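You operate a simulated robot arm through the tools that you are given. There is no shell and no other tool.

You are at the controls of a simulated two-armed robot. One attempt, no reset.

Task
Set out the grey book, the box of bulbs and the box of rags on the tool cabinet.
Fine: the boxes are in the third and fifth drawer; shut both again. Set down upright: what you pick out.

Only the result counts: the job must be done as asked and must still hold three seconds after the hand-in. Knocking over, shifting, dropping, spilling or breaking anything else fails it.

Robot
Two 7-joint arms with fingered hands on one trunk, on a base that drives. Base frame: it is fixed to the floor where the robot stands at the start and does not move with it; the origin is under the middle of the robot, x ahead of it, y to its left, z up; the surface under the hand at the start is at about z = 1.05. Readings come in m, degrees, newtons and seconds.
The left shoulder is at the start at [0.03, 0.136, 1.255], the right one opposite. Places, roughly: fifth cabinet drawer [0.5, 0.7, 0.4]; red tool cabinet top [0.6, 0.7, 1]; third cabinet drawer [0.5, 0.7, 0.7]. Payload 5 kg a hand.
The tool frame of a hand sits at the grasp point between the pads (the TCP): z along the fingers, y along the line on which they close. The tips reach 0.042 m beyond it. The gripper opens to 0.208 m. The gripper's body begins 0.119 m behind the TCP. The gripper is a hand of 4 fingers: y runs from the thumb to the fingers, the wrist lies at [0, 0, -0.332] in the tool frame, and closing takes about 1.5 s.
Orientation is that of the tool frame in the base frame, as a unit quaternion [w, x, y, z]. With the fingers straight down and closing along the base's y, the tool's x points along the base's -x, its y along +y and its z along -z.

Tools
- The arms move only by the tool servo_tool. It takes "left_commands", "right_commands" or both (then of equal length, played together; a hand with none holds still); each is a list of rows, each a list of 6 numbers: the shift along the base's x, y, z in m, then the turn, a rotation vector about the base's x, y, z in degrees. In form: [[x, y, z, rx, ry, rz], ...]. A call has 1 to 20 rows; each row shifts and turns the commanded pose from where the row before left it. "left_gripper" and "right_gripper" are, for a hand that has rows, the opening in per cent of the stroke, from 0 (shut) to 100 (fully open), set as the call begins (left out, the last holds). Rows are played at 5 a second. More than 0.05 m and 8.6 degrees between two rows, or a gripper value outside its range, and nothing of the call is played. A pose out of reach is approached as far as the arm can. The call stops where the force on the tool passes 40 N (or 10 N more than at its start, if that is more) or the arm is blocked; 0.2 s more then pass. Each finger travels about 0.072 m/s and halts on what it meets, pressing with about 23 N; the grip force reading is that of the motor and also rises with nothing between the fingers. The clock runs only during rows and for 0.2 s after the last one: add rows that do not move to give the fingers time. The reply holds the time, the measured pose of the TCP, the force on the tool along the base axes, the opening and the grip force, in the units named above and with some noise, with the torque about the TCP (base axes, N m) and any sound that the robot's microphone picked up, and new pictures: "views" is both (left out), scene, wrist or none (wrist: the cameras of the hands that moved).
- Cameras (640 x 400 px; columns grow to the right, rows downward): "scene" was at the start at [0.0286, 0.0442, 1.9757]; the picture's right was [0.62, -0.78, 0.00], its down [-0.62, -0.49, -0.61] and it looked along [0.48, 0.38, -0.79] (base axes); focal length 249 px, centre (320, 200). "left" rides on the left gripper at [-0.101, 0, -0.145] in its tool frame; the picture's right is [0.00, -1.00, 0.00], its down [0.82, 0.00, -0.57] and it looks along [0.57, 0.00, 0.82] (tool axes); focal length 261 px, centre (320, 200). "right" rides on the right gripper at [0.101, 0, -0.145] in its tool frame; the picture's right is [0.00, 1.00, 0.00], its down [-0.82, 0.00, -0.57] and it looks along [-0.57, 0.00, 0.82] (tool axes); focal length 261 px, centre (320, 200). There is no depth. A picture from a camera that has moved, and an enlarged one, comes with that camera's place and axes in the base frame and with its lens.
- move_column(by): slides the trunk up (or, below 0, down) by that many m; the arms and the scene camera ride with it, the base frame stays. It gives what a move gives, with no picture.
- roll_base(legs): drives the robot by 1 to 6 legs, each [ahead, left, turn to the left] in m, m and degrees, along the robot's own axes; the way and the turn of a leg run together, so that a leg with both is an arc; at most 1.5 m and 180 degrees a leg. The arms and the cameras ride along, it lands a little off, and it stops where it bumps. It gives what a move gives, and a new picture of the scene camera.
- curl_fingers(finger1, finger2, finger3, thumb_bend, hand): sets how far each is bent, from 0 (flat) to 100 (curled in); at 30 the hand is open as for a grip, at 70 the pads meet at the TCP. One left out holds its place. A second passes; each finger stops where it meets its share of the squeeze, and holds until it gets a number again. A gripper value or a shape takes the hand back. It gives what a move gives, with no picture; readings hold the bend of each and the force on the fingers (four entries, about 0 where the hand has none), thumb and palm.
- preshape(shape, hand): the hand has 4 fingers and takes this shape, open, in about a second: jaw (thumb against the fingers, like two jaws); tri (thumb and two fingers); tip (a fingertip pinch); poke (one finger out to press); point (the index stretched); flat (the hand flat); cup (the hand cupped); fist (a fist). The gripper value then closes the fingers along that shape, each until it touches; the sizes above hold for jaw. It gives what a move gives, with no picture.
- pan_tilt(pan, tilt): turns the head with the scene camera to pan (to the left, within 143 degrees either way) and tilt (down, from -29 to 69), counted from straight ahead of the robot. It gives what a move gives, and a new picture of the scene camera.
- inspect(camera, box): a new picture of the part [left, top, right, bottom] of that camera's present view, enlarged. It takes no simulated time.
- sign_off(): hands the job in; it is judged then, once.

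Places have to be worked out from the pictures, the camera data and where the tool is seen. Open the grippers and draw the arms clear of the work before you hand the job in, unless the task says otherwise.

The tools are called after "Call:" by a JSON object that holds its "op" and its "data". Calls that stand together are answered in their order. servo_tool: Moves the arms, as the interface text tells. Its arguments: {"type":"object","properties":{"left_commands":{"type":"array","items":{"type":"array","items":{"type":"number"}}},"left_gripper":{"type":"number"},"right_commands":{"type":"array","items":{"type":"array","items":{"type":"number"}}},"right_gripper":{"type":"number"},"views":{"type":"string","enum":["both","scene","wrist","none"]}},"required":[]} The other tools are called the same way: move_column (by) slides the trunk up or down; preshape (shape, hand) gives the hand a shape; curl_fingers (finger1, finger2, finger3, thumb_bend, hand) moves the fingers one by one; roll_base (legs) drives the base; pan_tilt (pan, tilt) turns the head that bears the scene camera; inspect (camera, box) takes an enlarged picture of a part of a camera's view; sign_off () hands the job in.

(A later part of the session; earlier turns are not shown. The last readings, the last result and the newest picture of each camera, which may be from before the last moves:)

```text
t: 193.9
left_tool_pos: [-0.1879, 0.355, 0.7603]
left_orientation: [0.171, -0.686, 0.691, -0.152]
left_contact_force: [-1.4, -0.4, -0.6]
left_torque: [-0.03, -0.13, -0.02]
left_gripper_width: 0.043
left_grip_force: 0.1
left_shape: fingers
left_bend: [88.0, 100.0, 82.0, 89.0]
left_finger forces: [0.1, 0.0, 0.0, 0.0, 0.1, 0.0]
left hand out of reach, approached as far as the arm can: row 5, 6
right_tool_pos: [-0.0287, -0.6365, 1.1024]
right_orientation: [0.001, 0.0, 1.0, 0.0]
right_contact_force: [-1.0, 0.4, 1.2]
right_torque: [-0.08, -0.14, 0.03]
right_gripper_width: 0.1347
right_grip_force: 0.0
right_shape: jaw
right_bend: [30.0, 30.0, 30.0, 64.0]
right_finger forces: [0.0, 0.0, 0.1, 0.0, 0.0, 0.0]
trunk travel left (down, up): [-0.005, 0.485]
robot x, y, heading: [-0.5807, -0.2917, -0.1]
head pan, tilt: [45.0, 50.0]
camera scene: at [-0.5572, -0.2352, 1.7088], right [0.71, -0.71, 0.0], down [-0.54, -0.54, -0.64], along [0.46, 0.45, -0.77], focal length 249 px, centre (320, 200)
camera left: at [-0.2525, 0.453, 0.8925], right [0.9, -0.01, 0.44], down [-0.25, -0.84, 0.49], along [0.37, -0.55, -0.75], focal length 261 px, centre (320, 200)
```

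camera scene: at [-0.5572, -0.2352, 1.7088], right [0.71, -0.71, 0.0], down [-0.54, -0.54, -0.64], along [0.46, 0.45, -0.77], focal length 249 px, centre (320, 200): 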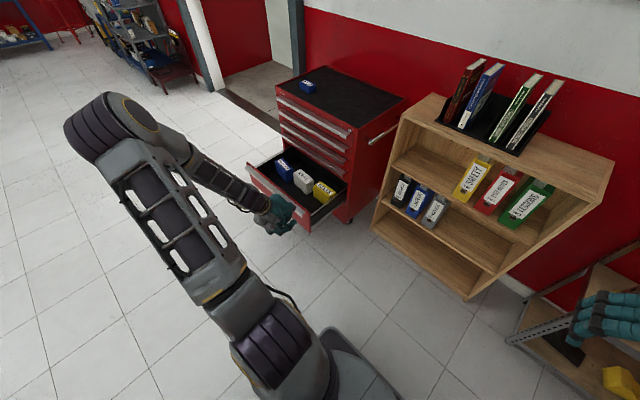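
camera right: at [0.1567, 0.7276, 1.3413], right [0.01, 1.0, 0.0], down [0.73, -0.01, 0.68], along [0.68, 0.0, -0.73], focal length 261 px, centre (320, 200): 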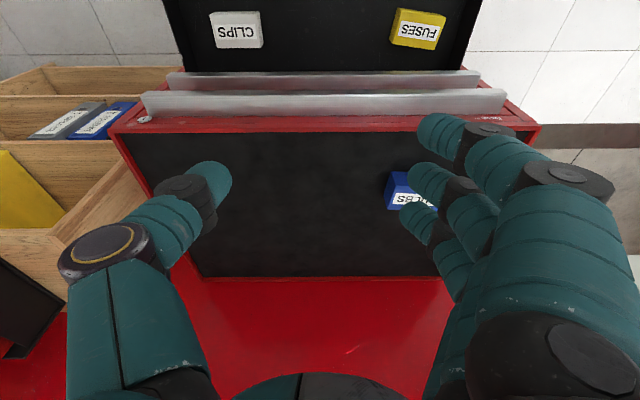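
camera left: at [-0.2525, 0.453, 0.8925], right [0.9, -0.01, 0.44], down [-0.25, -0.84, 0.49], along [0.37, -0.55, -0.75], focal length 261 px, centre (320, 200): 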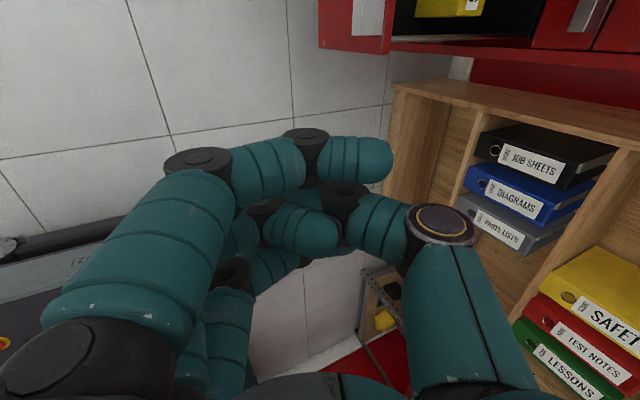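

I bring the robot to a side stance right of the open drawer (base stays clear of it), with the left hand arriving above the drawer.

Call:
{"op": "preshape", "data": {"hand": "left", "shape": "jaw"}}

Call:
{"op": "roll_base", "data": {"legs": [[0, 0.34, 0.1], [0.34, 0, 0]]}}

Call:
{"op": "pan_tilt", "data": {"pan": 55, "tilt": 55}}

```text
t: 194.8
left_tool_pos: [-0.1867, 0.3541, 0.7597]
left_orientation: [0.172, -0.685, 0.692, -0.15]
left_contact_force: [0.3, -0.1, -0.2]
left_torque: [0.01, -0.03, 0.0]
left_gripper_width: 0.208
left_grip_force: 0.0
left_shape: jaw
left_bend: [30.0, 30.0, 30.0, 30.0]
left_finger forces: [0.1, 0.0, 0.1, 0.1, 0.0, 0.0]
right_tool_pos: [-0.0284, -0.6377, 1.1018]
right_orientation: [0.0, 0.002, 1.0, 0.001]
right_contact_force: [0.1, 0.3, 1.0]
right_torque: [-0.05, 0.01, 0.03]
right_gripper_width: 0.1348
right_grip_force: 0.1
right_shape: jaw
right_bend: [30.0, 30.0, 30.0, 64.0]
right_finger forces: [0.0, 0.1, 0.0, 0.0, 0.1, 0.0]
trunk travel left (down, up): [-0.005, 0.485]
robot x, y, heading: [-0.5796, -0.2887, -0.4]
head pan, tilt: [45.0, 50.0]
```

```text
t: 198.8
left_tool_pos: [0.1527, 0.6958, 0.7581]
left_orientation: [0.173, -0.687, 0.69, -0.149]
left_contact_force: [1.0, 0.9, -0.9]
left_torque: [0.02, 0.12, 0.01]
left_gripper_width: 0.2077
left_grip_force: 0.0
left_shape: jaw
left_bend: [30.0, 30.0, 30.0, 30.0]
left_finger forces: [0.1, 0.1, 0.0, 0.0, 0.0, 0.1]
right_tool_pos: [0.3171, -0.297, 1.1006]
right_orientation: [0.0, -0.002, 1.0, 0.002]
right_contact_force: [1.2, 0.8, -0.2]
right_torque: [0.01, 0.07, 0.03]
right_gripper_width: 0.1348
right_grip_force: 0.0
right_shape: jaw
right_bend: [30.0, 30.0, 30.0, 64.0]
right_finger forces: [0.0, 0.1, 0.0, 0.1, 0.1, 0.0]
trunk travel left (down, up): [-0.005, 0.485]
robot x, y, heading: [-0.2366, 0.0512, 0.2]
head pan, tilt: [45.0, 50.0]
camera scene: at [-0.2118, 0.1028, 1.7088], right [0.71, -0.71, 0.0], down [-0.54, -0.54, -0.64], along [0.45, 0.46, -0.77], focal length 249 px, centre (320, 200)
```

scene: 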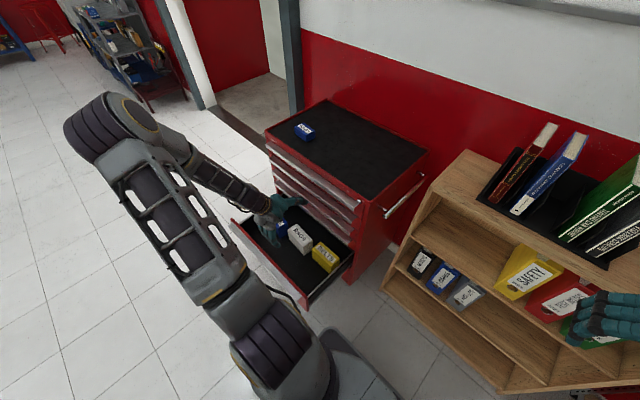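

```text
t: 199.6
left_tool_pos: [0.1532, 0.6947, 0.7596]
left_orientation: [0.172, -0.687, 0.69, -0.15]
left_contact_force: [-0.3, -0.2, -0.9]
left_torque: [-0.01, 0.0, 0.01]
left_gripper_width: 0.2079
left_grip_force: 0.1
left_shape: jaw
left_bend: [30.0, 30.0, 30.0, 30.0]
left_finger forces: [0.0, 0.0, 0.0, 0.0, 0.1, 0.1]
right_tool_pos: [0.316, -0.2956, 1.1012]
right_orientation: [0.001, -0.002, 1.0, 0.001]
right_contact_force: [-0.9, -0.6, -0.2]
right_torque: [0.0, 0.04, 0.0]
right_gripper_width: 0.1348
right_grip_force: 0.0
right_shape: jaw
right_bend: [30.0, 30.0, 30.0, 64.0]
right_finger forces: [0.1, 0.0, 0.0, 0.0, 0.0, 0.0]
trunk travel left (down, up): [-0.005, 0.485]
robot x, y, heading: [-0.2378, 0.053, 0.1]
head pan, tilt: [55.0, 55.0]
camera scene: at [-0.2262, 0.1074, 1.7023], right [0.82, -0.57, 0.0], down [-0.47, -0.67, -0.57], along [0.33, 0.47, -0.82], focal length 249 px, centre (320, 200)
```

scene: 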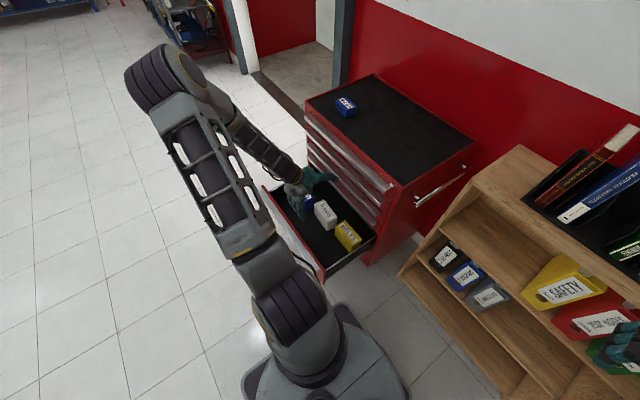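

The stance is good. I zoom in on the boxes from both cameras.

Call:
{"op": "inspect", "data": {"camera": "scene", "box": [260, 170, 400, 280]}}

Call:
{"op": "inspect", "data": {"camera": "left", "box": [0, 0, 640, 400]}}

```text
3.64 times, centred on (330, 225) of scene
camera zoom: at [-0.2262, 0.1074, 1.7023], right [0.82, -0.57, 0.0], down [-0.47, -0.67, -0.57], along [0.33, 0.47, -0.82], focal length 905 px, centre (284, 109)
```

zoom: 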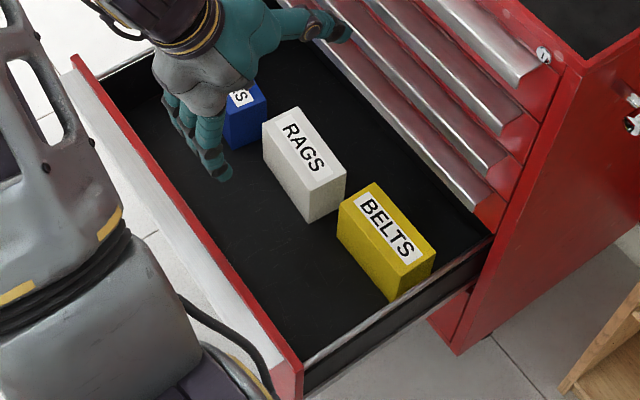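

```text
1.00 times, centred on (320, 200) of left (not enlarged: the box is as wide or as high as the picture)
camera zoom: at [0.0878, 0.7923, 0.8923], right [0.9, -0.01, 0.44], down [-0.25, -0.84, 0.49], along [0.37, -0.55, -0.75], focal length 261 px, centre (320, 200)
```

zoom: 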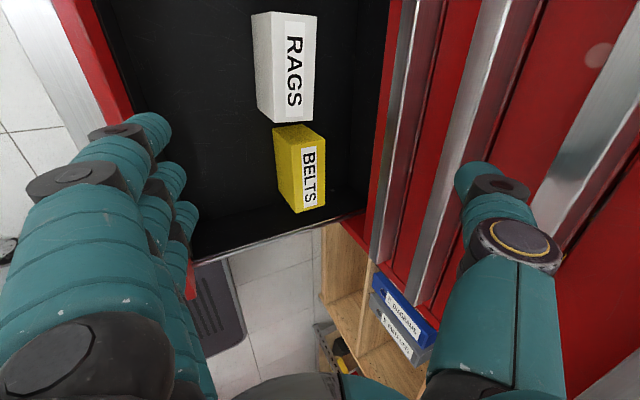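

The RAGS box is at x≈0.21–0.29, y≈0.655–0.81, z 0.368–0.464, yawed about −5°, with BELTS only ~2 cm beside it, so I grip it front-to-back (thumb behind). I set the hand above/in front with a 15° lean and 55 % opening.

Call:
{"op": "servo_tool", "data": {"left_commands": [[0.01, 0.013, 0, 0, 3.8, -1.3], [0.01, 0.013, 0, 0, 3.8, -1.3], [0.01, 0.013, -0.01, 0, 3.8, -1.4], [0, 0, -0.03, 0, 0, 0], [0, 0, -0.03, 0, 0, 0]], "left_gripper": 55, "views": "both"}}

```text
t: 200.8
left_tool_pos: [0.1832, 0.7342, 0.6901]
left_orientation: [0.097, -0.674, 0.727, -0.087]
left_contact_force: [0.8, 1.0, 0.0]
left_torque: [-0.09, 0.02, -0.02]
left_gripper_width: 0.1152
left_grip_force: 0.1
left_shape: jaw
left_bend: [72.0, 72.0, 72.0, 70.0]
left_finger forces: [0.1, 0.0, 0.1, 0.0, 0.0, 0.0]
left hand out of reach, approached as far as the arm can: row 1, 2
right_tool_pos: [0.3149, -0.2958, 1.1012]
right_orientation: [0.0, -0.002, 1.0, 0.0]
right_contact_force: [0.6, 0.4, 0.1]
right_torque: [-0.08, 0.05, -0.02]
right_gripper_width: 0.1349
right_grip_force: 0.0
right_shape: jaw
right_bend: [30.0, 30.0, 30.0, 64.0]
right_finger forces: [0.0, 0.0, 0.0, 0.1, 0.0, 0.1]
trunk travel left (down, up): [-0.005, 0.485]
robot x, y, heading: [-0.2379, 0.0543, 0.0]
head pan, tilt: [55.0, 55.0]
camera scene: at [-0.2258, 0.1084, 1.7022], right [0.82, -0.57, 0.0], down [-0.47, -0.67, -0.57], along [0.33, 0.47, -0.82], focal length 249 px, centre (320, 200)
camera left: at [0.1532, 0.8353, 0.8313], right [0.96, -0.07, 0.26], down [-0.2, -0.82, 0.53], along [0.17, -0.57, -0.81], focal length 261 px, centre (320, 200)
```

scene: 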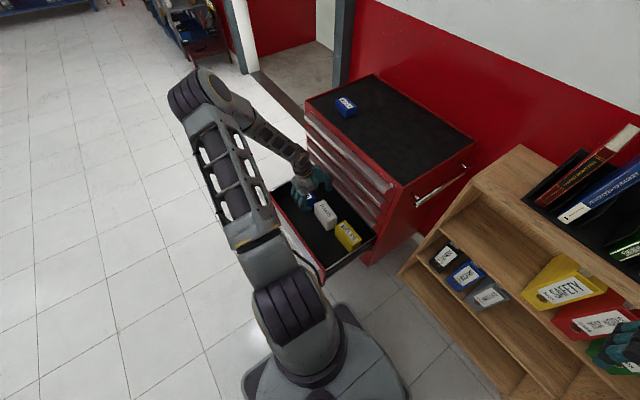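
left: 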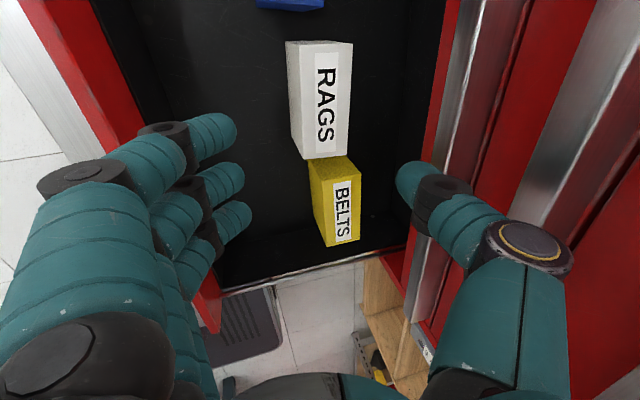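

The projection of my estimate matches the picture. I zoom for a precise check of the box position.

Call:
{"op": "inspect", "data": {"camera": "left", "box": [240, 0, 420, 180]}}

```text
2.22 times, centred on (330, 90) of left
camera zoom: at [0.1532, 0.8353, 0.8313], right [0.96, -0.07, 0.26], down [-0.2, -0.82, 0.53], along [0.17, -0.57, -0.81], focal length 579 px, centre (298, 444)
```

zoom: 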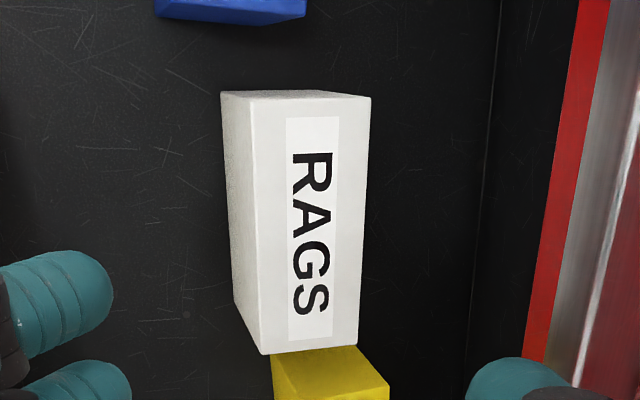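

Centre ≈ (0.252, 0.731), yaw ≈ −4°. I descend in front of the handles first, keeping the thumb clear of handle 4's lip.

Call:
{"op": "servo_tool", "data": {"left_commands": [[0, -0.001, -0.033, 0, 0, 0], [0, -0.001, -0.033, 0, 0, 0], [0, 0, -0.033, 0, 0, 0], [0, 0, -0.033, 0, 0, 0], [0, 0, -0.033, 0, 0, 0]], "views": "both"}}

```text
t: 201.9
left_tool_pos: [0.1805, 0.7675, 0.5322]
left_orientation: [0.094, -0.673, 0.728, -0.091]
left_contact_force: [0.4, 0.5, 0.6]
left_torque: [-0.09, 0.07, -0.06]
left_gripper_width: 0.1152
left_grip_force: 0.0
left_shape: jaw
left_bend: [72.0, 72.0, 72.0, 70.0]
left_finger forces: [0.0, 0.1, 0.0, 0.0, 0.1, 0.1]
left hand out of reach, approached as far as the arm can: row 2, 3, 4, 5
right_tool_pos: [0.3156, -0.2949, 1.1011]
right_orientation: [0.0, -0.002, 1.0, 0.0]
right_contact_force: [0.1, 0.4, 0.8]
right_torque: [-0.1, 0.02, 0.03]
right_gripper_width: 0.1349
right_grip_force: 0.1
right_shape: jaw
right_bend: [30.0, 30.0, 30.0, 64.0]
right_finger forces: [0.0, 0.0, 0.0, 0.1, 0.1, 0.0]
trunk travel left (down, up): [-0.005, 0.485]
robot x, y, heading: [-0.2361, 0.055, -0.1]
head pan, tilt: [55.0, 55.0]
camera scene: at [-0.2262, 0.1084, 1.7022], right [0.82, -0.57, 0.0], down [-0.47, -0.67, -0.57], along [0.33, 0.47, -0.82], focal length 249 px, centre (320, 200)
camera left: at [0.1519, 0.8704, 0.6743], right [0.96, -0.07, 0.26], down [-0.21, -0.81, 0.54], along [0.17, -0.58, -0.8], focal length 261 px, centre (320, 200)
```

scene: 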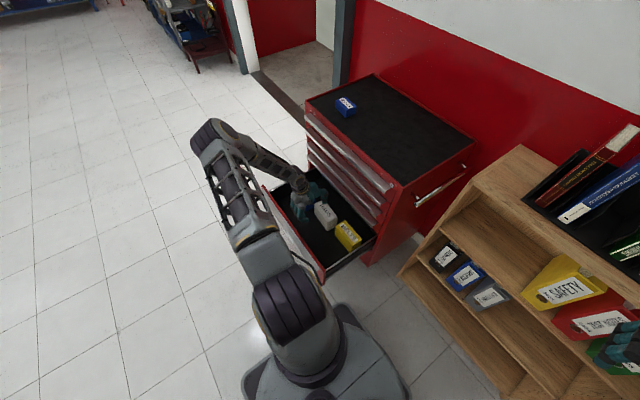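
left: 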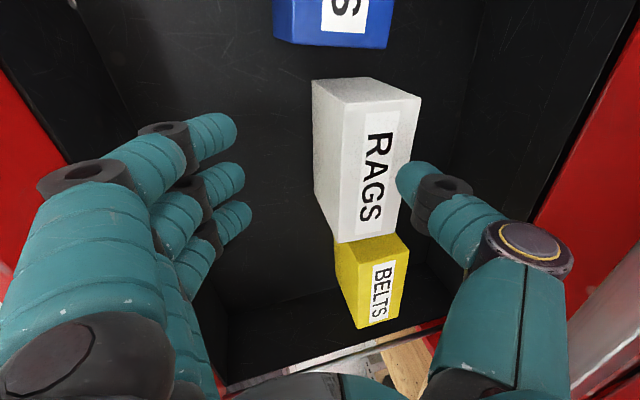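

The arm drifted left in y (a joint limit). I command it back to the right at this height to see how it responds.

Call:
{"op": "servo_tool", "data": {"left_commands": [[0, -0.012, 0, 0, 0, 0], [0, -0.012, 0, 0, 0, 0], [0, -0.012, 0, 0, 0, 0]], "views": "none"}}

```text
t: 202.8
left_tool_pos: [0.1837, 0.7633, 0.5392]
left_orientation: [0.092, -0.673, 0.728, -0.091]
left_contact_force: [0.6, -1.0, -0.1]
left_torque: [0.0, 0.02, 0.0]
left_gripper_width: 0.1151
left_grip_force: 0.1
left_shape: jaw
left_bend: [72.0, 72.0, 72.0, 70.0]
left_finger forces: [0.0, 0.0, 0.1, 0.0, 0.0, 0.1]
left hand out of reach, approached as far as the arm can: row 1, 2, 3
right_tool_pos: [0.3141, -0.2962, 1.102]
right_orientation: [0.0, -0.002, 1.0, 0.001]
right_contact_force: [0.0, 0.3, -0.3]
right_torque: [0.01, -0.01, -0.03]
right_gripper_width: 0.1348
right_grip_force: 0.0
right_shape: jaw
right_bend: [30.0, 30.0, 30.0, 64.0]
right_finger forces: [0.1, 0.0, 0.0, 0.1, 0.0, 0.0]
trunk travel left (down, up): [-0.005, 0.485]
robot x, y, heading: [-0.2353, 0.0508, 0.1]
head pan, tilt: [55.0, 55.0]
```

The limit persists here, so a frontal stance is better (pointing-down worked well straight ahead). I lift the hand out and move the base back and left to stand in front of the open drawer, leaving a gap to its front.

Call:
{"op": "servo_tool", "data": {"left_commands": [[-0.005, 0, 0.035, 0, 0, 0], [-0.005, 0, 0.035, 0, 0, 0], [-0.005, 0, 0.035, 0, 0, 0], [-0.005, 0, 0.035, 0, 0, 0], [-0.005, 0, 0.035, 0, 0, 0], [0, 0, 0.035, 0, 0, 0]], "views": "none"}}

Call:
{"op": "roll_base", "data": {"legs": [[-0.2, 0, 0], [0, 0.4, 0]]}}

```text
t: 204.2
left_tool_pos: [0.1579, 0.7632, 0.7508]
left_orientation: [0.099, -0.673, 0.728, -0.087]
left_contact_force: [0.0, -0.7, 0.8]
left_torque: [0.06, -0.02, 0.06]
left_gripper_width: 0.1152
left_grip_force: 0.0
left_shape: jaw
left_bend: [72.0, 72.0, 72.0, 70.0]
left_finger forces: [0.0, 0.1, 0.0, 0.0, 0.0, 0.0]
right_tool_pos: [0.3157, -0.296, 1.1019]
right_orientation: [0.0, -0.002, 1.0, 0.001]
right_contact_force: [-0.7, -0.3, -0.2]
right_torque: [0.07, -0.05, -0.01]
right_gripper_width: 0.1347
right_grip_force: 0.1
right_shape: jaw
right_bend: [30.0, 30.0, 30.0, 64.0]
right_finger forces: [0.1, 0.1, 0.0, 0.1, 0.0, 0.1]
trunk travel left (down, up): [-0.005, 0.485]
robot x, y, heading: [-0.2414, 0.05, 0.1]
head pan, tilt: [55.0, 55.0]
```

```text
t: 207.8
left_tool_pos: [-0.0426, 1.167, 0.7489]
left_orientation: [0.097, -0.675, 0.726, -0.088]
left_contact_force: [0.0, 0.5, -0.2]
left_torque: [-0.11, -0.05, -0.05]
left_gripper_width: 0.1154
left_grip_force: 0.1
left_shape: jaw
left_bend: [72.0, 72.0, 72.0, 70.0]
left_finger forces: [0.0, 0.1, 0.0, 0.0, 0.1, 0.0]
right_tool_pos: [0.1158, 0.1062, 1.1016]
right_orientation: [0.0, -0.002, 1.0, 0.0]
right_contact_force: [0.6, 1.1, 0.0]
right_torque: [-0.12, 0.02, 0.02]
right_gripper_width: 0.135
right_grip_force: 0.0
right_shape: jaw
right_bend: [30.0, 30.0, 30.0, 64.0]
right_finger forces: [0.0, 0.0, 0.0, 0.0, 0.0, 0.0]
trunk travel left (down, up): [-0.005, 0.485]
robot x, y, heading: [-0.4342, 0.4509, 0.4]
head pan, tilt: [55.0, 55.0]
camera scene: at [-0.4258, 0.51, 1.7023], right [0.82, -0.57, 0.0], down [-0.47, -0.67, -0.57], along [0.33, 0.47, -0.82], focal length 249 px, centre (320, 200)
```

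scene: 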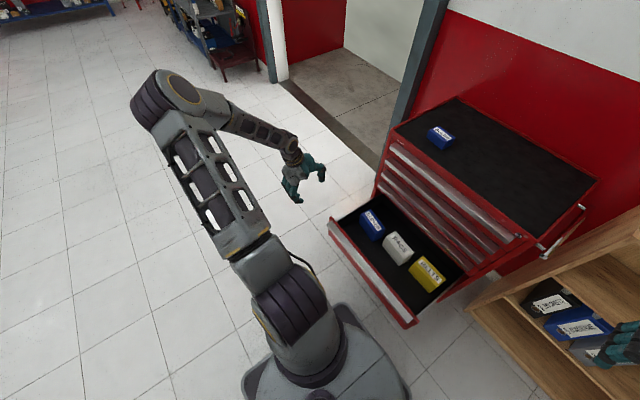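

I swing the left hand to the front above the drawer and check the gap between base and drawer with the head camera.

Call:
{"op": "servo_tool", "data": {"left_commands": [[0.018, -0.04, 0, 0, 0, 0], [0.018, -0.04, 0, 0, 0, 0], [0.018, -0.04, 0, 0, 0, 0], [0.018, -0.04, 0, 0, 0, 0], [0.018, -0.04, 0, 0, 0, 0], [0.018, -0.04, 0, 0, 0, 0], [0.018, -0.04, 0, 0, 0, 0], [0.018, -0.04, 0, 0, 0, 0], [0.018, -0.04, 0, 0, 0, 0], [0.018, -0.04, 0, 0, 0, 0], [0.018, -0.035, 0, 0, 0, 0]], "views": "none"}}

Call:
{"op": "pan_tilt", "data": {"pan": 20, "tilt": 66}}

```text
t: 210.2
left_tool_pos: [0.0774, 0.9168, 0.9261]
left_orientation: [0.091, -0.67, 0.73, -0.097]
left_contact_force: [0.9, -0.1, 0.2]
left_torque: [0.01, 0.0, -0.03]
left_gripper_width: 0.1148
left_grip_force: 0.1
left_shape: jaw
left_bend: [72.0, 72.0, 72.0, 70.0]
left_finger forces: [0.1, 0.1, 0.1, 0.1, 0.0, 0.1]
left hand out of reach, approached as far as the arm can: row 3, 4, 5, 6, 7, 8, 9, 10, 11
right_tool_pos: [0.1172, 0.1054, 1.1008]
right_orientation: [0.0, -0.003, 1.0, 0.0]
right_contact_force: [0.3, 0.1, -0.3]
right_torque: [-0.02, 0.0, 0.03]
right_gripper_width: 0.1349
right_grip_force: 0.1
right_shape: jaw
right_bend: [30.0, 30.0, 30.0, 64.0]
right_finger forces: [0.0, 0.1, 0.1, 0.0, 0.0, 0.0]
trunk travel left (down, up): [-0.005, 0.485]
robot x, y, heading: [-0.4357, 0.4554, 0.3]
head pan, tilt: [55.0, 55.0]
```

```text
t: 211.2
left_tool_pos: [0.0779, 0.9171, 0.9271]
left_orientation: [0.091, -0.671, 0.73, -0.097]
left_contact_force: [-0.5, 0.3, -0.8]
left_torque: [-0.01, -0.02, -0.02]
left_gripper_width: 0.1147
left_grip_force: 0.0
left_shape: jaw
left_bend: [72.0, 72.0, 72.0, 70.0]
left_finger forces: [0.0, 0.0, 0.0, 0.1, 0.1, 0.0]
right_tool_pos: [0.1171, 0.1056, 1.1014]
right_orientation: [0.0, -0.002, 1.0, 0.001]
right_contact_force: [0.0, 0.2, -0.6]
right_torque: [-0.04, 0.02, 0.03]
right_gripper_width: 0.135
right_grip_force: 0.0
right_shape: jaw
right_bend: [30.0, 30.0, 30.0, 64.0]
right_finger forces: [0.1, 0.1, 0.0, 0.0, 0.0, 0.0]
trunk travel left (down, up): [-0.005, 0.485]
robot x, y, heading: [-0.4354, 0.4508, 0.3]
head pan, tilt: [20.0, 66.0]
camera scene: at [-0.4111, 0.4699, 1.6897], right [0.35, -0.94, 0.0], down [-0.86, -0.32, -0.41], along [0.38, 0.14, -0.91], focal length 249 px, centre (320, 200)
```

scene: 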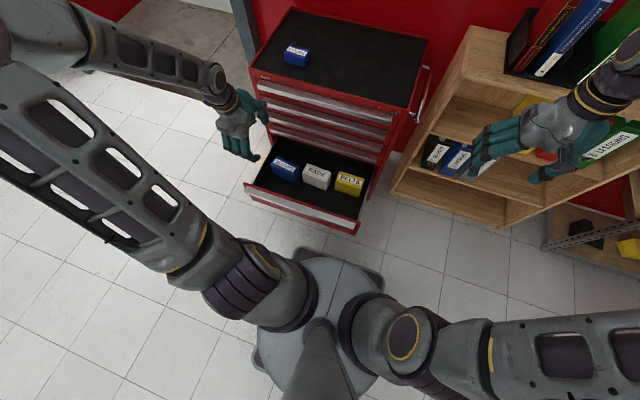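

The left arm balks at this posture. The right arm might do better, so I test it in free space right of the drawer: rotate its hand 90° (fingers to the front, thumb to the back) and see how low it gets.

Call:
{"op": "servo_tool", "data": {"right_commands": [[0.007, 0.007, -0.01, 0, 0, 8.2], [0.007, 0.007, -0.01, 0, 0, 8.2], [0.007, 0.007, -0.01, 0, 0, 8.2], [0.007, 0.007, -0.01, 0, 0, 8.2], [0.007, 0.007, -0.01, 0, 0, 8.2], [0.007, 0.007, -0.01, 0, 0, 8.2], [0.007, 0.007, -0.01, 0, 0, 8.2], [0.007, 0.007, -0.01, 0, 0, 8.2], [0.007, 0.007, -0.01, 0, 0, 8.2], [0.007, 0, -0.01, 0, 0, 8.2], [0, 0, -0.01, 0, 0, 8]], "views": "none"}}

Call:
{"op": "servo_tool", "data": {"right_commands": [[0, 0, -0.03, 0, -5, 0], [0, 0, -0.03, 0, -5, 0], [0, 0, -0.03, 0, -5, 0], [0, 0, -0.04, 0, 0, 0], [0, 0, -0.04, 0, 0, 0], [0, 0, -0.04, 0, 0, 0], [0, 0, -0.04, 0, 0, 0], [0, 0, -0.04, 0, 0, 0], [0, 0, -0.04, 0, 0, 0], [0, 0, -0.04, 0, 0, 0], [0, 0, -0.04, 0, 0, 0], [0, 0, -0.04, 0, 0, 0], [0, 0, -0.04, 0, 0, 0], [0, 0, -0.04, 0, 0, 0]], "views": "scene"}}

```text
t: 213.7
left_tool_pos: [0.0777, 0.9171, 0.9267]
left_orientation: [0.091, -0.671, 0.729, -0.097]
left_contact_force: [0.2, -0.5, 0.3]
left_torque: [0.0, 0.02, 0.0]
left_gripper_width: 0.1147
left_grip_force: 0.1
left_shape: jaw
left_bend: [72.0, 72.0, 72.0, 70.0]
left_finger forces: [0.0, 0.0, 0.0, 0.1, 0.0, 0.0]
right_tool_pos: [0.1883, 0.1682, 0.9908]
right_orientation: [0.001, 0.709, -0.705, 0.0]
right_contact_force: [-0.4, 0.0, -0.4]
right_torque: [0.0, -0.04, 0.04]
right_gripper_width: 0.1349
right_grip_force: 0.1
right_shape: jaw
right_bend: [30.0, 30.0, 30.0, 64.0]
right_finger forces: [0.1, 0.0, 0.0, 0.0, 0.0, 0.1]
trunk travel left (down, up): [-0.005, 0.485]
robot x, y, heading: [-0.4322, 0.4536, 0.1]
head pan, tilt: [20.0, 66.0]
```

```text
t: 216.7
left_tool_pos: [0.0772, 0.9166, 0.9271]
left_orientation: [0.091, -0.671, 0.73, -0.096]
left_contact_force: [0.2, 0.4, 0.1]
left_torque: [0.04, 0.07, -0.04]
left_gripper_width: 0.1149
left_grip_force: 0.1
left_shape: jaw
left_bend: [72.0, 72.0, 72.0, 70.0]
left_finger forces: [0.1, 0.1, 0.1, 0.0, 0.1, 0.0]
right_tool_pos: [0.1863, 0.1673, 0.4593]
right_orientation: [-0.091, 0.702, -0.7, 0.093]
right_contact_force: [1.7, -1.3, 0.7]
right_torque: [0.07, 0.13, 0.04]
right_gripper_width: 0.1349
right_grip_force: 0.1
right_shape: jaw
right_bend: [30.0, 30.0, 30.0, 64.0]
right_finger forces: [0.0, 0.0, 0.0, 0.0, 0.1, 0.1]
trunk travel left (down, up): [-0.005, 0.485]
robot x, y, heading: [-0.4361, 0.4511, 0.5]
head pan, tilt: [20.0, 66.0]
camera scene: at [-0.4104, 0.4694, 1.6896], right [0.34, -0.94, 0.0], down [-0.86, -0.32, -0.41], along [0.38, 0.14, -0.91], focal length 249 px, centre (320, 200)
```

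scene: 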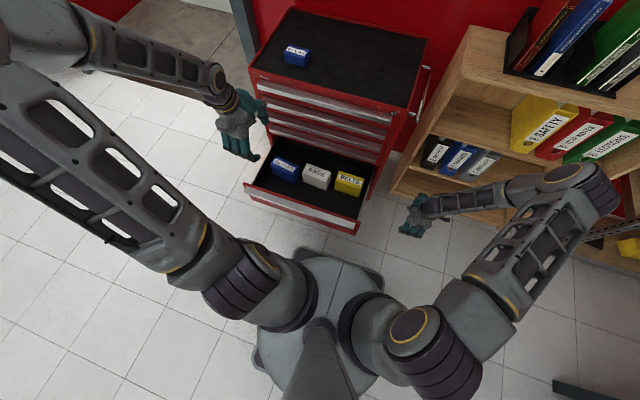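

The right arm does it easily at 0.62 m ahead. I test a bit further forward, so the base can stay clear of the drawer.

Call:
{"op": "servo_tool", "data": {"right_commands": [[0.02, 0, 0, 0, 0, 0], [0.02, 0, 0, 0, 0, 0], [0.02, 0, 0, 0, 0, 0]], "views": "none"}}

```text
t: 217.4
left_tool_pos: [0.0774, 0.9168, 0.9268]
left_orientation: [0.091, -0.671, 0.73, -0.096]
left_contact_force: [-0.6, 0.7, 0.4]
left_torque: [-0.03, -0.01, -0.02]
left_gripper_width: 0.1148
left_grip_force: 0.1
left_shape: jaw
left_bend: [72.0, 72.0, 72.0, 70.0]
left_finger forces: [0.1, 0.0, 0.1, 0.1, 0.1, 0.0]
right_tool_pos: [0.247, 0.1682, 0.4606]
right_orientation: [-0.092, 0.703, -0.699, 0.092]
right_contact_force: [0.0, 0.3, -1.0]
right_torque: [0.04, -0.09, 0.05]
right_gripper_width: 0.1352
right_grip_force: 0.1
right_shape: jaw
right_bend: [30.0, 30.0, 30.0, 64.0]
right_finger forces: [0.0, 0.1, 0.0, 0.0, 0.0, 0.0]
trunk travel left (down, up): [-0.005, 0.485]
robot x, y, heading: [-0.4368, 0.4544, 0.4]
head pan, tilt: [20.0, 66.0]
```

Works at 0.68 m too. I raise the right hand, then drive left so it comes over the RAGS box.

Call:
{"op": "servo_tool", "data": {"right_commands": [[-0.03, 0, 0.02, 0, 0, 0], [-0.03, 0, 0.03, 0, 0, -2], [0, 0, 0.04, 0, 0, -2], [0, 0, 0.04, 0, 0, 0], [0, 0, 0.04, 0, 0, 0], [0, 0, 0.04, 0, 0, 0], [0, 0, 0.04, 0, 0, 0]], "right_gripper": 57, "views": "none"}}

Call:
{"op": "roll_base", "data": {"legs": [[0, 0.56, -0.3]]}}

Call:
{"op": "inspect", "data": {"camera": "right", "box": [0, 0, 640, 400]}}

```text
t: 219.1
left_tool_pos: [0.0765, 0.9174, 0.9269]
left_orientation: [0.091, -0.67, 0.73, -0.097]
left_contact_force: [-1.0, 1.1, -0.6]
left_torque: [-0.09, -0.07, -0.02]
left_gripper_width: 0.1147
left_grip_force: 0.0
left_shape: jaw
left_bend: [72.0, 72.0, 72.0, 70.0]
left_finger forces: [0.0, 0.0, 0.1, 0.1, 0.0, 0.0]
right_tool_pos: [0.1859, 0.1679, 0.7117]
right_orientation: [0.088, -0.678, 0.723, -0.095]
right_contact_force: [-0.6, 0.1, -0.3]
right_torque: [-0.03, -0.17, 0.01]
right_gripper_width: 0.1193
right_grip_force: 0.0
right_shape: jaw
right_bend: [72.0, 72.0, 72.0, 70.0]
right_finger forces: [0.1, 0.0, 0.0, 0.0, 0.0, 0.1]
trunk travel left (down, up): [-0.005, 0.485]
robot x, y, heading: [-0.4367, 0.4531, 0.1]
head pan, tilt: [20.0, 66.0]
```

```text
t: 222.3
left_tool_pos: [0.0814, 1.4811, 0.9271]
left_orientation: [0.091, -0.668, 0.732, -0.098]
left_contact_force: [0.4, 0.4, -0.2]
left_torque: [-0.07, -0.05, -0.02]
left_gripper_width: 0.115
left_grip_force: 0.1
left_shape: jaw
left_bend: [72.0, 72.0, 72.0, 70.0]
left_finger forces: [0.0, 0.1, 0.0, 0.0, 0.0, 0.0]
right_tool_pos: [0.1861, 0.7289, 0.711]
right_orientation: [0.087, -0.675, 0.726, -0.096]
right_contact_force: [0.5, 0.9, 0.5]
right_torque: [-0.05, 0.0, -0.03]
right_gripper_width: 0.1192
right_grip_force: 0.0
right_shape: jaw
right_bend: [72.0, 72.0, 72.0, 70.0]
right_finger forces: [0.0, 0.1, 0.1, 0.0, 0.0, 0.1]
trunk travel left (down, up): [-0.005, 0.485]
robot x, y, heading: [-0.4315, 1.015, -0.1]
head pan, tilt: [20.0, 66.0]
camera scene: at [-0.4104, 1.0378, 1.6896], right [0.34, -0.94, 0.0], down [-0.86, -0.31, -0.41], along [0.38, 0.14, -0.91], focal length 249 px, centre (320, 200)
```

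scene: 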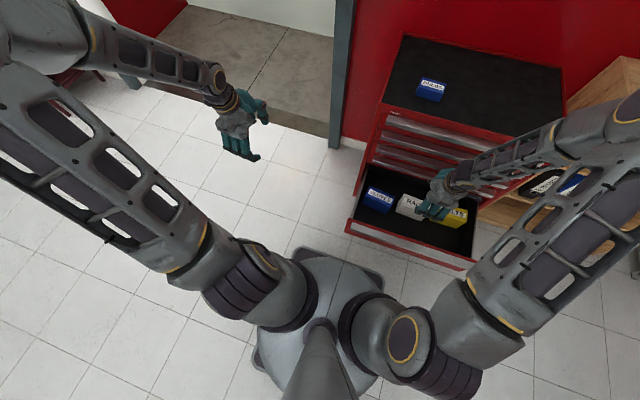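

```text
1.00 times, centred on (320, 200) of right (not enlarged: the box is as wide or as high as the picture)
camera zoom: at [0.1397, 0.6318, 0.852], right [-0.96, 0.07, -0.26], down [-0.08, 0.83, 0.55], along [0.26, 0.55, -0.79], focal length 261 px, centre (320, 200)
```

zoom: 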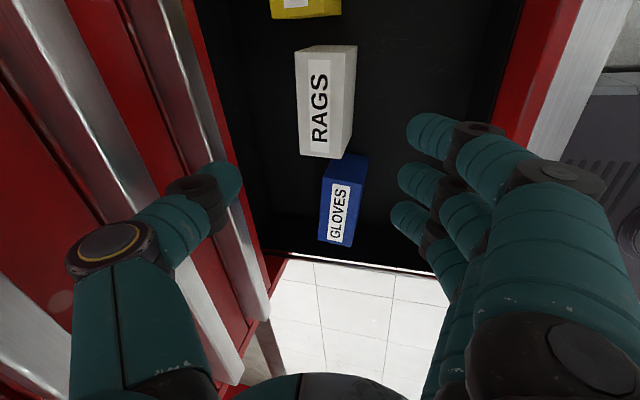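

The view matches my estimate of the box. I descend in front of the handles.

Call:
{"op": "servo_tool", "data": {"right_commands": [[-0.008, 0.002, -0.02, 0, 0, 0], [0, 0, -0.033, 0, 0, 0], [0, 0, -0.033, 0, 0, 0], [0, 0, -0.033, 0, 0, 0], [0, 0, -0.033, 0, 0, 0], [0, 0, -0.033, 0, 0, 0]], "views": "wrist"}}

```text
t: 223.7
left_tool_pos: [0.0815, 1.4799, 0.9269]
left_orientation: [0.092, -0.668, 0.732, -0.098]
left_contact_force: [-0.7, -0.3, 0.2]
left_torque: [0.06, 0.04, 0.0]
left_gripper_width: 0.1146
left_grip_force: 0.1
left_shape: jaw
left_bend: [72.0, 72.0, 72.0, 70.0]
left_finger forces: [0.1, 0.0, 0.0, 0.1, 0.1, 0.0]
right_tool_pos: [0.1784, 0.7311, 0.528]
right_orientation: [0.088, -0.675, 0.727, -0.096]
right_contact_force: [1.0, -0.9, 0.3]
right_torque: [0.07, 0.12, -0.04]
right_gripper_width: 0.1192
right_grip_force: 0.0
right_shape: jaw
right_bend: [72.0, 72.0, 72.0, 70.0]
right_finger forces: [0.0, 0.0, 0.1, 0.1, 0.0, 0.1]
trunk travel left (down, up): [-0.005, 0.485]
robot x, y, heading: [-0.4348, 1.0162, -0.2]
head pan, tilt: [20.0, 66.0]
camera right: at [0.1328, 0.6334, 0.667], right [-0.96, 0.08, -0.26], down [-0.08, 0.83, 0.55], along [0.26, 0.55, -0.79], focal length 261 px, centre (320, 200)
```

right: 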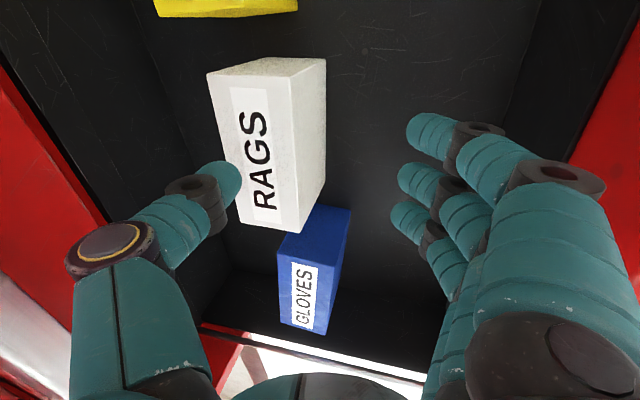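

Now forward 66 mm so the thumb passes behind the box, still above its top.

Call:
{"op": "servo_tool", "data": {"right_commands": [[0.022, 0, 0, 0, 0, 0], [0.022, 0, 0, 0, 0, 0], [0.022, 0, 0, 0, 0, 0], [0, 0, 0, 0, 0, 0]], "views": "wrist"}}

```text
t: 224.7
left_tool_pos: [0.081, 1.4805, 0.9273]
left_orientation: [0.09, -0.667, 0.733, -0.097]
left_contact_force: [0.1, 0.1, 0.5]
left_torque: [-0.03, 0.03, -0.01]
left_gripper_width: 0.1148
left_grip_force: 0.0
left_shape: jaw
left_bend: [72.0, 72.0, 72.0, 70.0]
left_finger forces: [0.0, 0.0, 0.0, 0.0, 0.0, 0.0]
right_tool_pos: [0.2393, 0.7323, 0.524]
right_orientation: [0.087, -0.676, 0.726, -0.093]
right_contact_force: [-28.9, 1.5, -15.8]
right_torque: [-0.05, -1.69, -0.09]
right_gripper_width: 0.1134
right_grip_force: 0.0
right_shape: jaw
right_bend: [72.0, 72.0, 72.0, 70.0]
right_finger forces: [0.0, 0.0, 0.0, 0.0, 31.2, 0.1]
trunk travel left (down, up): [-0.005, 0.485]
robot x, y, heading: [-0.4358, 1.0193, 0.1]
head pan, tilt: [20.0, 66.0]
camera right: at [0.1936, 0.6334, 0.6643], right [-0.96, 0.08, -0.25], down [-0.08, 0.83, 0.55], along [0.25, 0.55, -0.79], focal length 261 px, centre (320, 200)
```

right: 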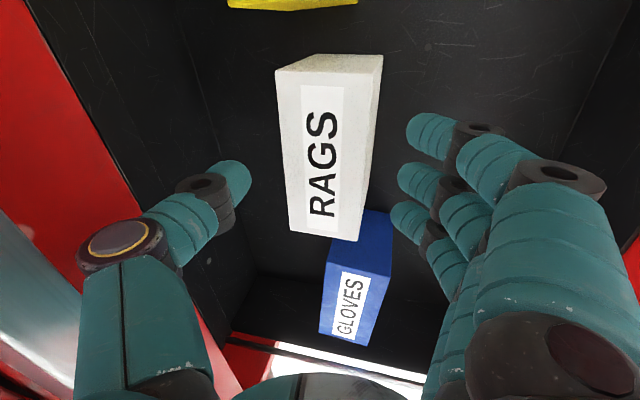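

The thumb's upper part touched handle 4's lip (31 N). I back off, lean the hand 5° more, go lower, and will come forward again underneath it.

Call:
{"op": "servo_tool", "data": {"right_commands": [[-0.015, 0, 0, 0, 0, 0], [-0.025, 0, 0, 0, 0, 0], [0, 0, 0, 0, -5, 0], [0, 0, -0.012, 0, 0, 0], [0, 0, -0.012, 0, 0, 0], [0, 0, -0.008, 0, 0, 0]], "views": "wrist"}}

```text
t: 226.1
left_tool_pos: [0.0816, 1.4803, 0.9271]
left_orientation: [0.091, -0.667, 0.733, -0.097]
left_contact_force: [-0.3, -0.2, 0.3]
left_torque: [0.02, 0.03, 0.03]
left_gripper_width: 0.1147
left_grip_force: 0.0
left_shape: jaw
left_bend: [72.0, 72.0, 72.0, 70.0]
left_finger forces: [0.0, 0.1, 0.1, 0.1, 0.0, 0.0]
right_tool_pos: [0.2035, 0.7307, 0.4952]
right_orientation: [0.119, -0.67, 0.722, -0.125]
right_contact_force: [-0.6, -0.4, 0.4]
right_torque: [0.0, 0.02, 0.0]
right_gripper_width: 0.1188
right_grip_force: 0.1
right_shape: jaw
right_bend: [72.0, 72.0, 72.0, 70.0]
right_finger forces: [0.0, 0.0, 0.1, 0.1, 0.0, 0.0]
trunk travel left (down, up): [-0.005, 0.485]
robot x, y, heading: [-0.4347, 1.0161, -0.4]
head pan, tilt: [20.0, 66.0]
camera right: at [0.1457, 0.6331, 0.6299], right [-0.94, 0.08, -0.34], down [-0.13, 0.83, 0.54], along [0.32, 0.55, -0.77], focal length 261 px, centre (320, 200)
```

right: 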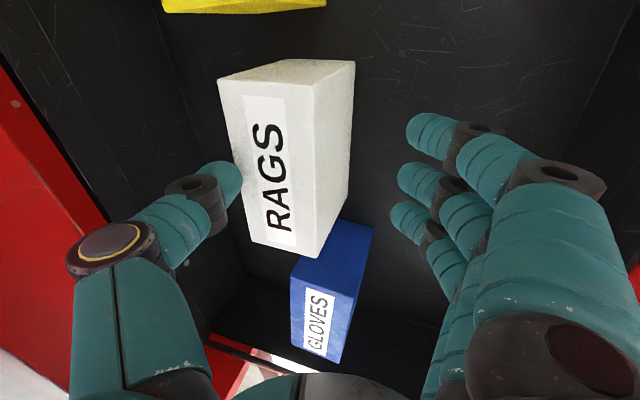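

Now forward again by 36 mm with the greater lean.

Call:
{"op": "servo_tool", "data": {"right_commands": [[0.012, 0, 0, 0, 0, 0], [0.012, 0, 0, 0, 0, 0], [0.012, 0, 0, 0, 0, 0], [0, 0, 0, 0, 0, 0]], "views": "wrist"}}

```text
t: 227.1
left_tool_pos: [0.0816, 1.4801, 0.9276]
left_orientation: [0.09, -0.667, 0.733, -0.097]
left_contact_force: [0.0, -0.1, -1.5]
left_torque: [-0.02, -0.01, -0.01]
left_gripper_width: 0.1147
left_grip_force: 0.1
left_shape: jaw
left_bend: [72.0, 72.0, 72.0, 70.0]
left_finger forces: [0.0, 0.1, 0.0, 0.0, 0.0, 0.1]
right_tool_pos: [0.2385, 0.7298, 0.4948]
right_orientation: [0.119, -0.67, 0.722, -0.124]
right_contact_force: [0.7, 0.0, 0.0]
right_torque: [-0.03, -0.05, 0.0]
right_gripper_width: 0.1191
right_grip_force: 0.0
right_shape: jaw
right_bend: [72.0, 72.0, 72.0, 70.0]
right_finger forces: [0.0, 0.1, 0.1, 0.0, 0.1, 0.0]
trunk travel left (down, up): [-0.005, 0.485]
robot x, y, heading: [-0.4361, 1.0173, -0.2]
head pan, tilt: [20.0, 66.0]
camera right: at [0.1815, 0.6327, 0.6303], right [-0.94, 0.07, -0.34], down [-0.13, 0.83, 0.54], along [0.32, 0.55, -0.77], focal length 261 px, centre (320, 200)
```

right: 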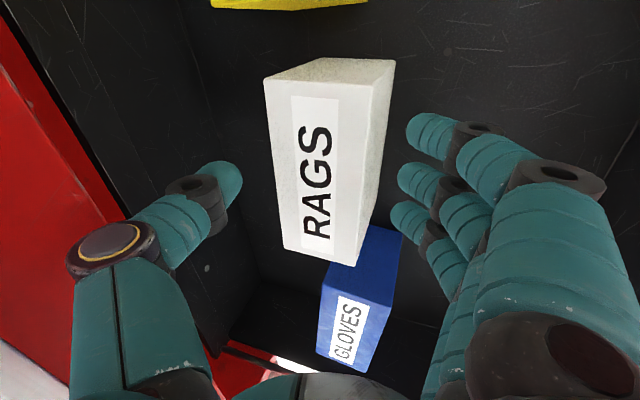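

No contact; the box sits between thumb and fingers. I lower 5 cm.

Call:
{"op": "servo_tool", "data": {"right_commands": [[0, 0, -0.015, 0, 0, 0], [0, 0, -0.015, 0, 0, 0], [0, 0, -0.012, 0, 0, 0], [0, 0, -0.008, 0, 0, 0], [0, 0, 0, 0, 0, 0]], "views": "wrist"}}

```text
t: 228.3
left_tool_pos: [0.0818, 1.4797, 0.9268]
left_orientation: [0.09, -0.667, 0.733, -0.097]
left_contact_force: [-0.1, -0.1, -0.2]
left_torque: [-0.02, 0.0, 0.0]
left_gripper_width: 0.1147
left_grip_force: 0.1
left_shape: jaw
left_bend: [72.0, 72.0, 72.0, 70.0]
left_finger forces: [0.0, 0.1, 0.0, 0.0, 0.0, 0.0]
right_tool_pos: [0.2401, 0.7311, 0.4442]
right_orientation: [0.12, -0.67, 0.722, -0.125]
right_contact_force: [-0.5, 0.4, 0.5]
right_torque: [-0.01, -0.01, -0.01]
right_gripper_width: 0.1187
right_grip_force: 0.0
right_shape: jaw
right_bend: [72.0, 72.0, 72.0, 70.0]
right_finger forces: [0.0, 0.1, 0.1, 0.0, 0.1, 0.0]
trunk travel left (down, up): [-0.005, 0.485]
robot x, y, heading: [-0.4376, 1.0203, -0.5]
head pan, tilt: [20.0, 66.0]
camera right: at [0.1817, 0.6329, 0.5801], right [-0.94, 0.07, -0.34], down [-0.13, 0.83, 0.54], along [0.32, 0.55, -0.77], focal length 261 px, centre (320, 200)
```

right: 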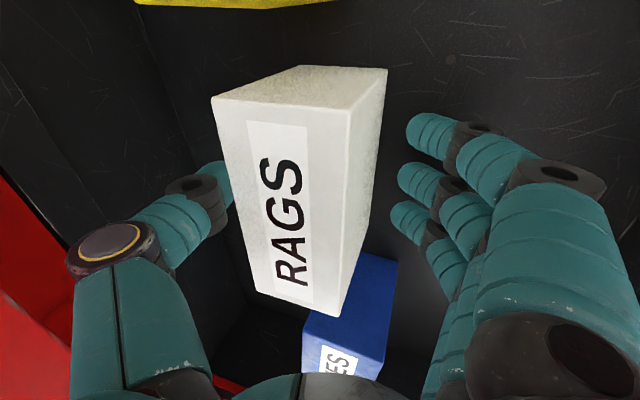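

The thumb is behind the box, fingers in front. I close the hand.

Call:
{"op": "servo_tool", "data": {"right_commands": [[0, 0, 0, 0, 0, 0], [0, 0, 0, 0, 0, 0], [0, 0, 0, 0, 0, 0], [0, 0, 0, 0, 0, 0], [0, 0, 0, 0, 0, 0], [0, 0, 0, 0, 0, 0], [0, 0, 0, 0, 0, 0]], "right_gripper": 15, "views": "wrist"}}

```text
t: 229.9
left_tool_pos: [0.082, 1.4805, 0.9274]
left_orientation: [0.091, -0.667, 0.733, -0.097]
left_contact_force: [0.7, -0.3, -0.4]
left_torque: [0.01, 0.03, -0.02]
left_gripper_width: 0.1149
left_grip_force: 0.1
left_shape: jaw
left_bend: [72.0, 72.0, 72.0, 70.0]
left_finger forces: [0.0, 0.1, 0.1, 0.0, 0.0, 0.0]
right_tool_pos: [0.2393, 0.7319, 0.4448]
right_orientation: [0.119, -0.67, 0.722, -0.125]
right_contact_force: [-1.3, 0.4, 5.4]
right_torque: [0.03, 0.36, 0.03]
right_gripper_width: 0.0727
right_grip_force: 22.9
right_shape: jaw
right_bend: [73.0, 73.0, 73.0, 72.0]
right_finger forces: [7.2, 7.1, 7.1, 0.1, 20.4, 0.1]
trunk travel left (down, up): [-0.005, 0.485]
robot x, y, heading: [-0.4328, 1.0204, -0.4]
head pan, tilt: [20.0, 66.0]
camera right: at [0.1815, 0.633, 0.5803], right [-0.94, 0.07, -0.34], down [-0.13, 0.83, 0.54], along [0.32, 0.55, -0.77], focal length 261 px, centre (320, 200)
```

right: 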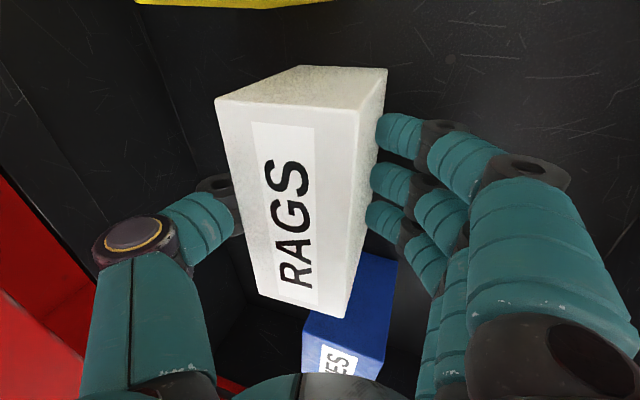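

All three fingers and the thumb hold it. I lift 3 cm, check, then draw it towards me before rising past the handles.

Call:
{"op": "servo_tool", "data": {"right_commands": [[0, 0, 0.008, 0, 0, 0], [0, 0, 0.01, 0, 0, 0], [0, 0, 0.012, 0, 0, 0], [0, 0, 0, 0, 0, 0]], "views": "wrist"}}

```text
t: 230.9
left_tool_pos: [0.0819, 1.4799, 0.9272]
left_orientation: [0.092, -0.668, 0.732, -0.097]
left_contact_force: [-0.1, 0.1, -0.4]
left_torque: [0.0, -0.01, 0.0]
left_gripper_width: 0.1147
left_grip_force: 0.1
left_shape: jaw
left_bend: [72.0, 72.0, 72.0, 70.0]
left_finger forces: [0.1, 0.0, 0.0, 0.0, 0.1, 0.0]
right_tool_pos: [0.2393, 0.7301, 0.4738]
right_orientation: [0.119, -0.67, 0.722, -0.124]
right_contact_force: [0.4, -0.4, -3.1]
right_torque: [0.03, 0.05, 0.01]
right_gripper_width: 0.0722
right_grip_force: 23.3
right_shape: jaw
right_bend: [73.0, 73.0, 73.0, 72.0]
right_finger forces: [6.5, 6.4, 6.3, 0.0, 19.2, 0.0]
trunk travel left (down, up): [-0.005, 0.485]
robot x, y, heading: [-0.4372, 1.0197, -0.4]
head pan, tilt: [20.0, 66.0]
camera right: at [0.1813, 0.6333, 0.61], right [-0.94, 0.07, -0.34], down [-0.13, 0.83, 0.54], along [0.32, 0.55, -0.77], focal length 261 px, centre (320, 200)
```

right: 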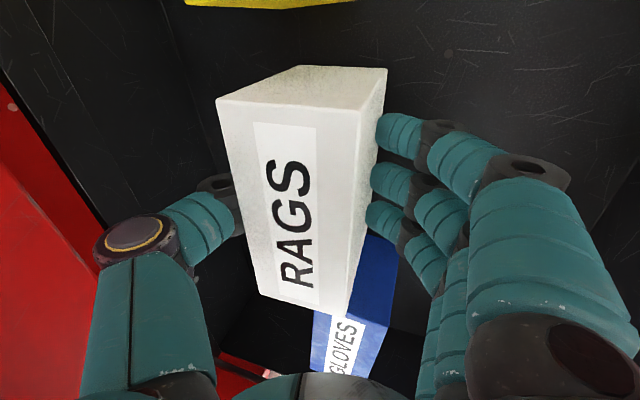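

Held well, box still upright. I draw it 6.5 cm toward me and lift it out of the drawer.

Call:
{"op": "servo_tool", "data": {"right_commands": [[-0.015, 0, 0.004, 0, 0, 0], [-0.025, 0, 0.004, 0, 0, 0], [-0.025, 0, 0.005, 0, 0, 0], [-0.005, 0, 0.03, 0, 0, 0], [0, 0, 0.04, 0, 0, 0], [0, 0, 0.04, 0, 0, 0], [0, 0, 0.04, 0, 0, 0], [0, 0, 0.04, 0, 0, 0], [0, 0, 0.04, 0, 0, 0], [0, 0, 0.04, 0, 0, 0], [0, 0, 0.04, 0, 0, 0], [0, 0, 0.04, 0, 0, 0], [0, 0, 0.04, 0, 0, 0], [0, 0, 0.04, 0, 0, 0]], "views": "both"}}

```text
t: 233.9
left_tool_pos: [0.0809, 1.4807, 0.926]
left_orientation: [0.091, -0.668, 0.732, -0.097]
left_contact_force: [-0.3, 0.4, 0.2]
left_torque: [-0.04, -0.05, -0.02]
left_gripper_width: 0.1149
left_grip_force: 0.1
left_shape: jaw
left_bend: [72.0, 72.0, 72.0, 70.0]
left_finger forces: [0.0, 0.0, 0.1, 0.0, 0.0, 0.0]
right_tool_pos: [0.1667, 0.733, 0.9174]
right_orientation: [0.12, -0.67, 0.722, -0.124]
right_contact_force: [-0.4, 0.5, -3.1]
right_torque: [-0.05, -0.08, -0.02]
right_gripper_width: 0.0715
right_grip_force: 23.0
right_shape: jaw
right_bend: [73.0, 73.0, 73.0, 72.0]
right_finger forces: [6.4, 6.2, 6.3, 0.0, 18.7, 0.0]
trunk travel left (down, up): [-0.005, 0.485]
robot x, y, heading: [-0.4316, 1.0202, -0.1]
head pan, tilt: [20.0, 66.0]
camera scene: at [-0.4114, 1.0373, 1.6897], right [0.34, -0.94, 0.0], down [-0.86, -0.31, -0.41], along [0.38, 0.14, -0.91], focal length 249 px, centre (320, 200)
camera right: at [0.1102, 0.6342, 1.0534], right [-0.94, 0.07, -0.34], down [-0.13, 0.83, 0.54], along [0.32, 0.55, -0.77], focal length 261 px, centre (320, 200)
```

scene: 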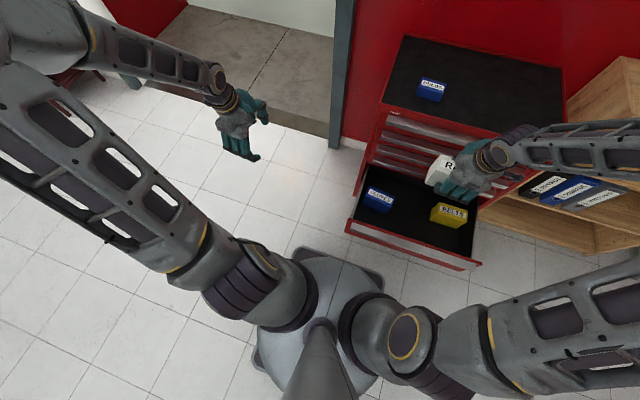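
right: 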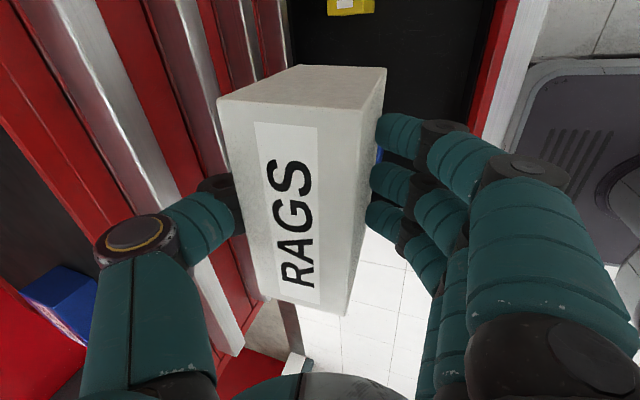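

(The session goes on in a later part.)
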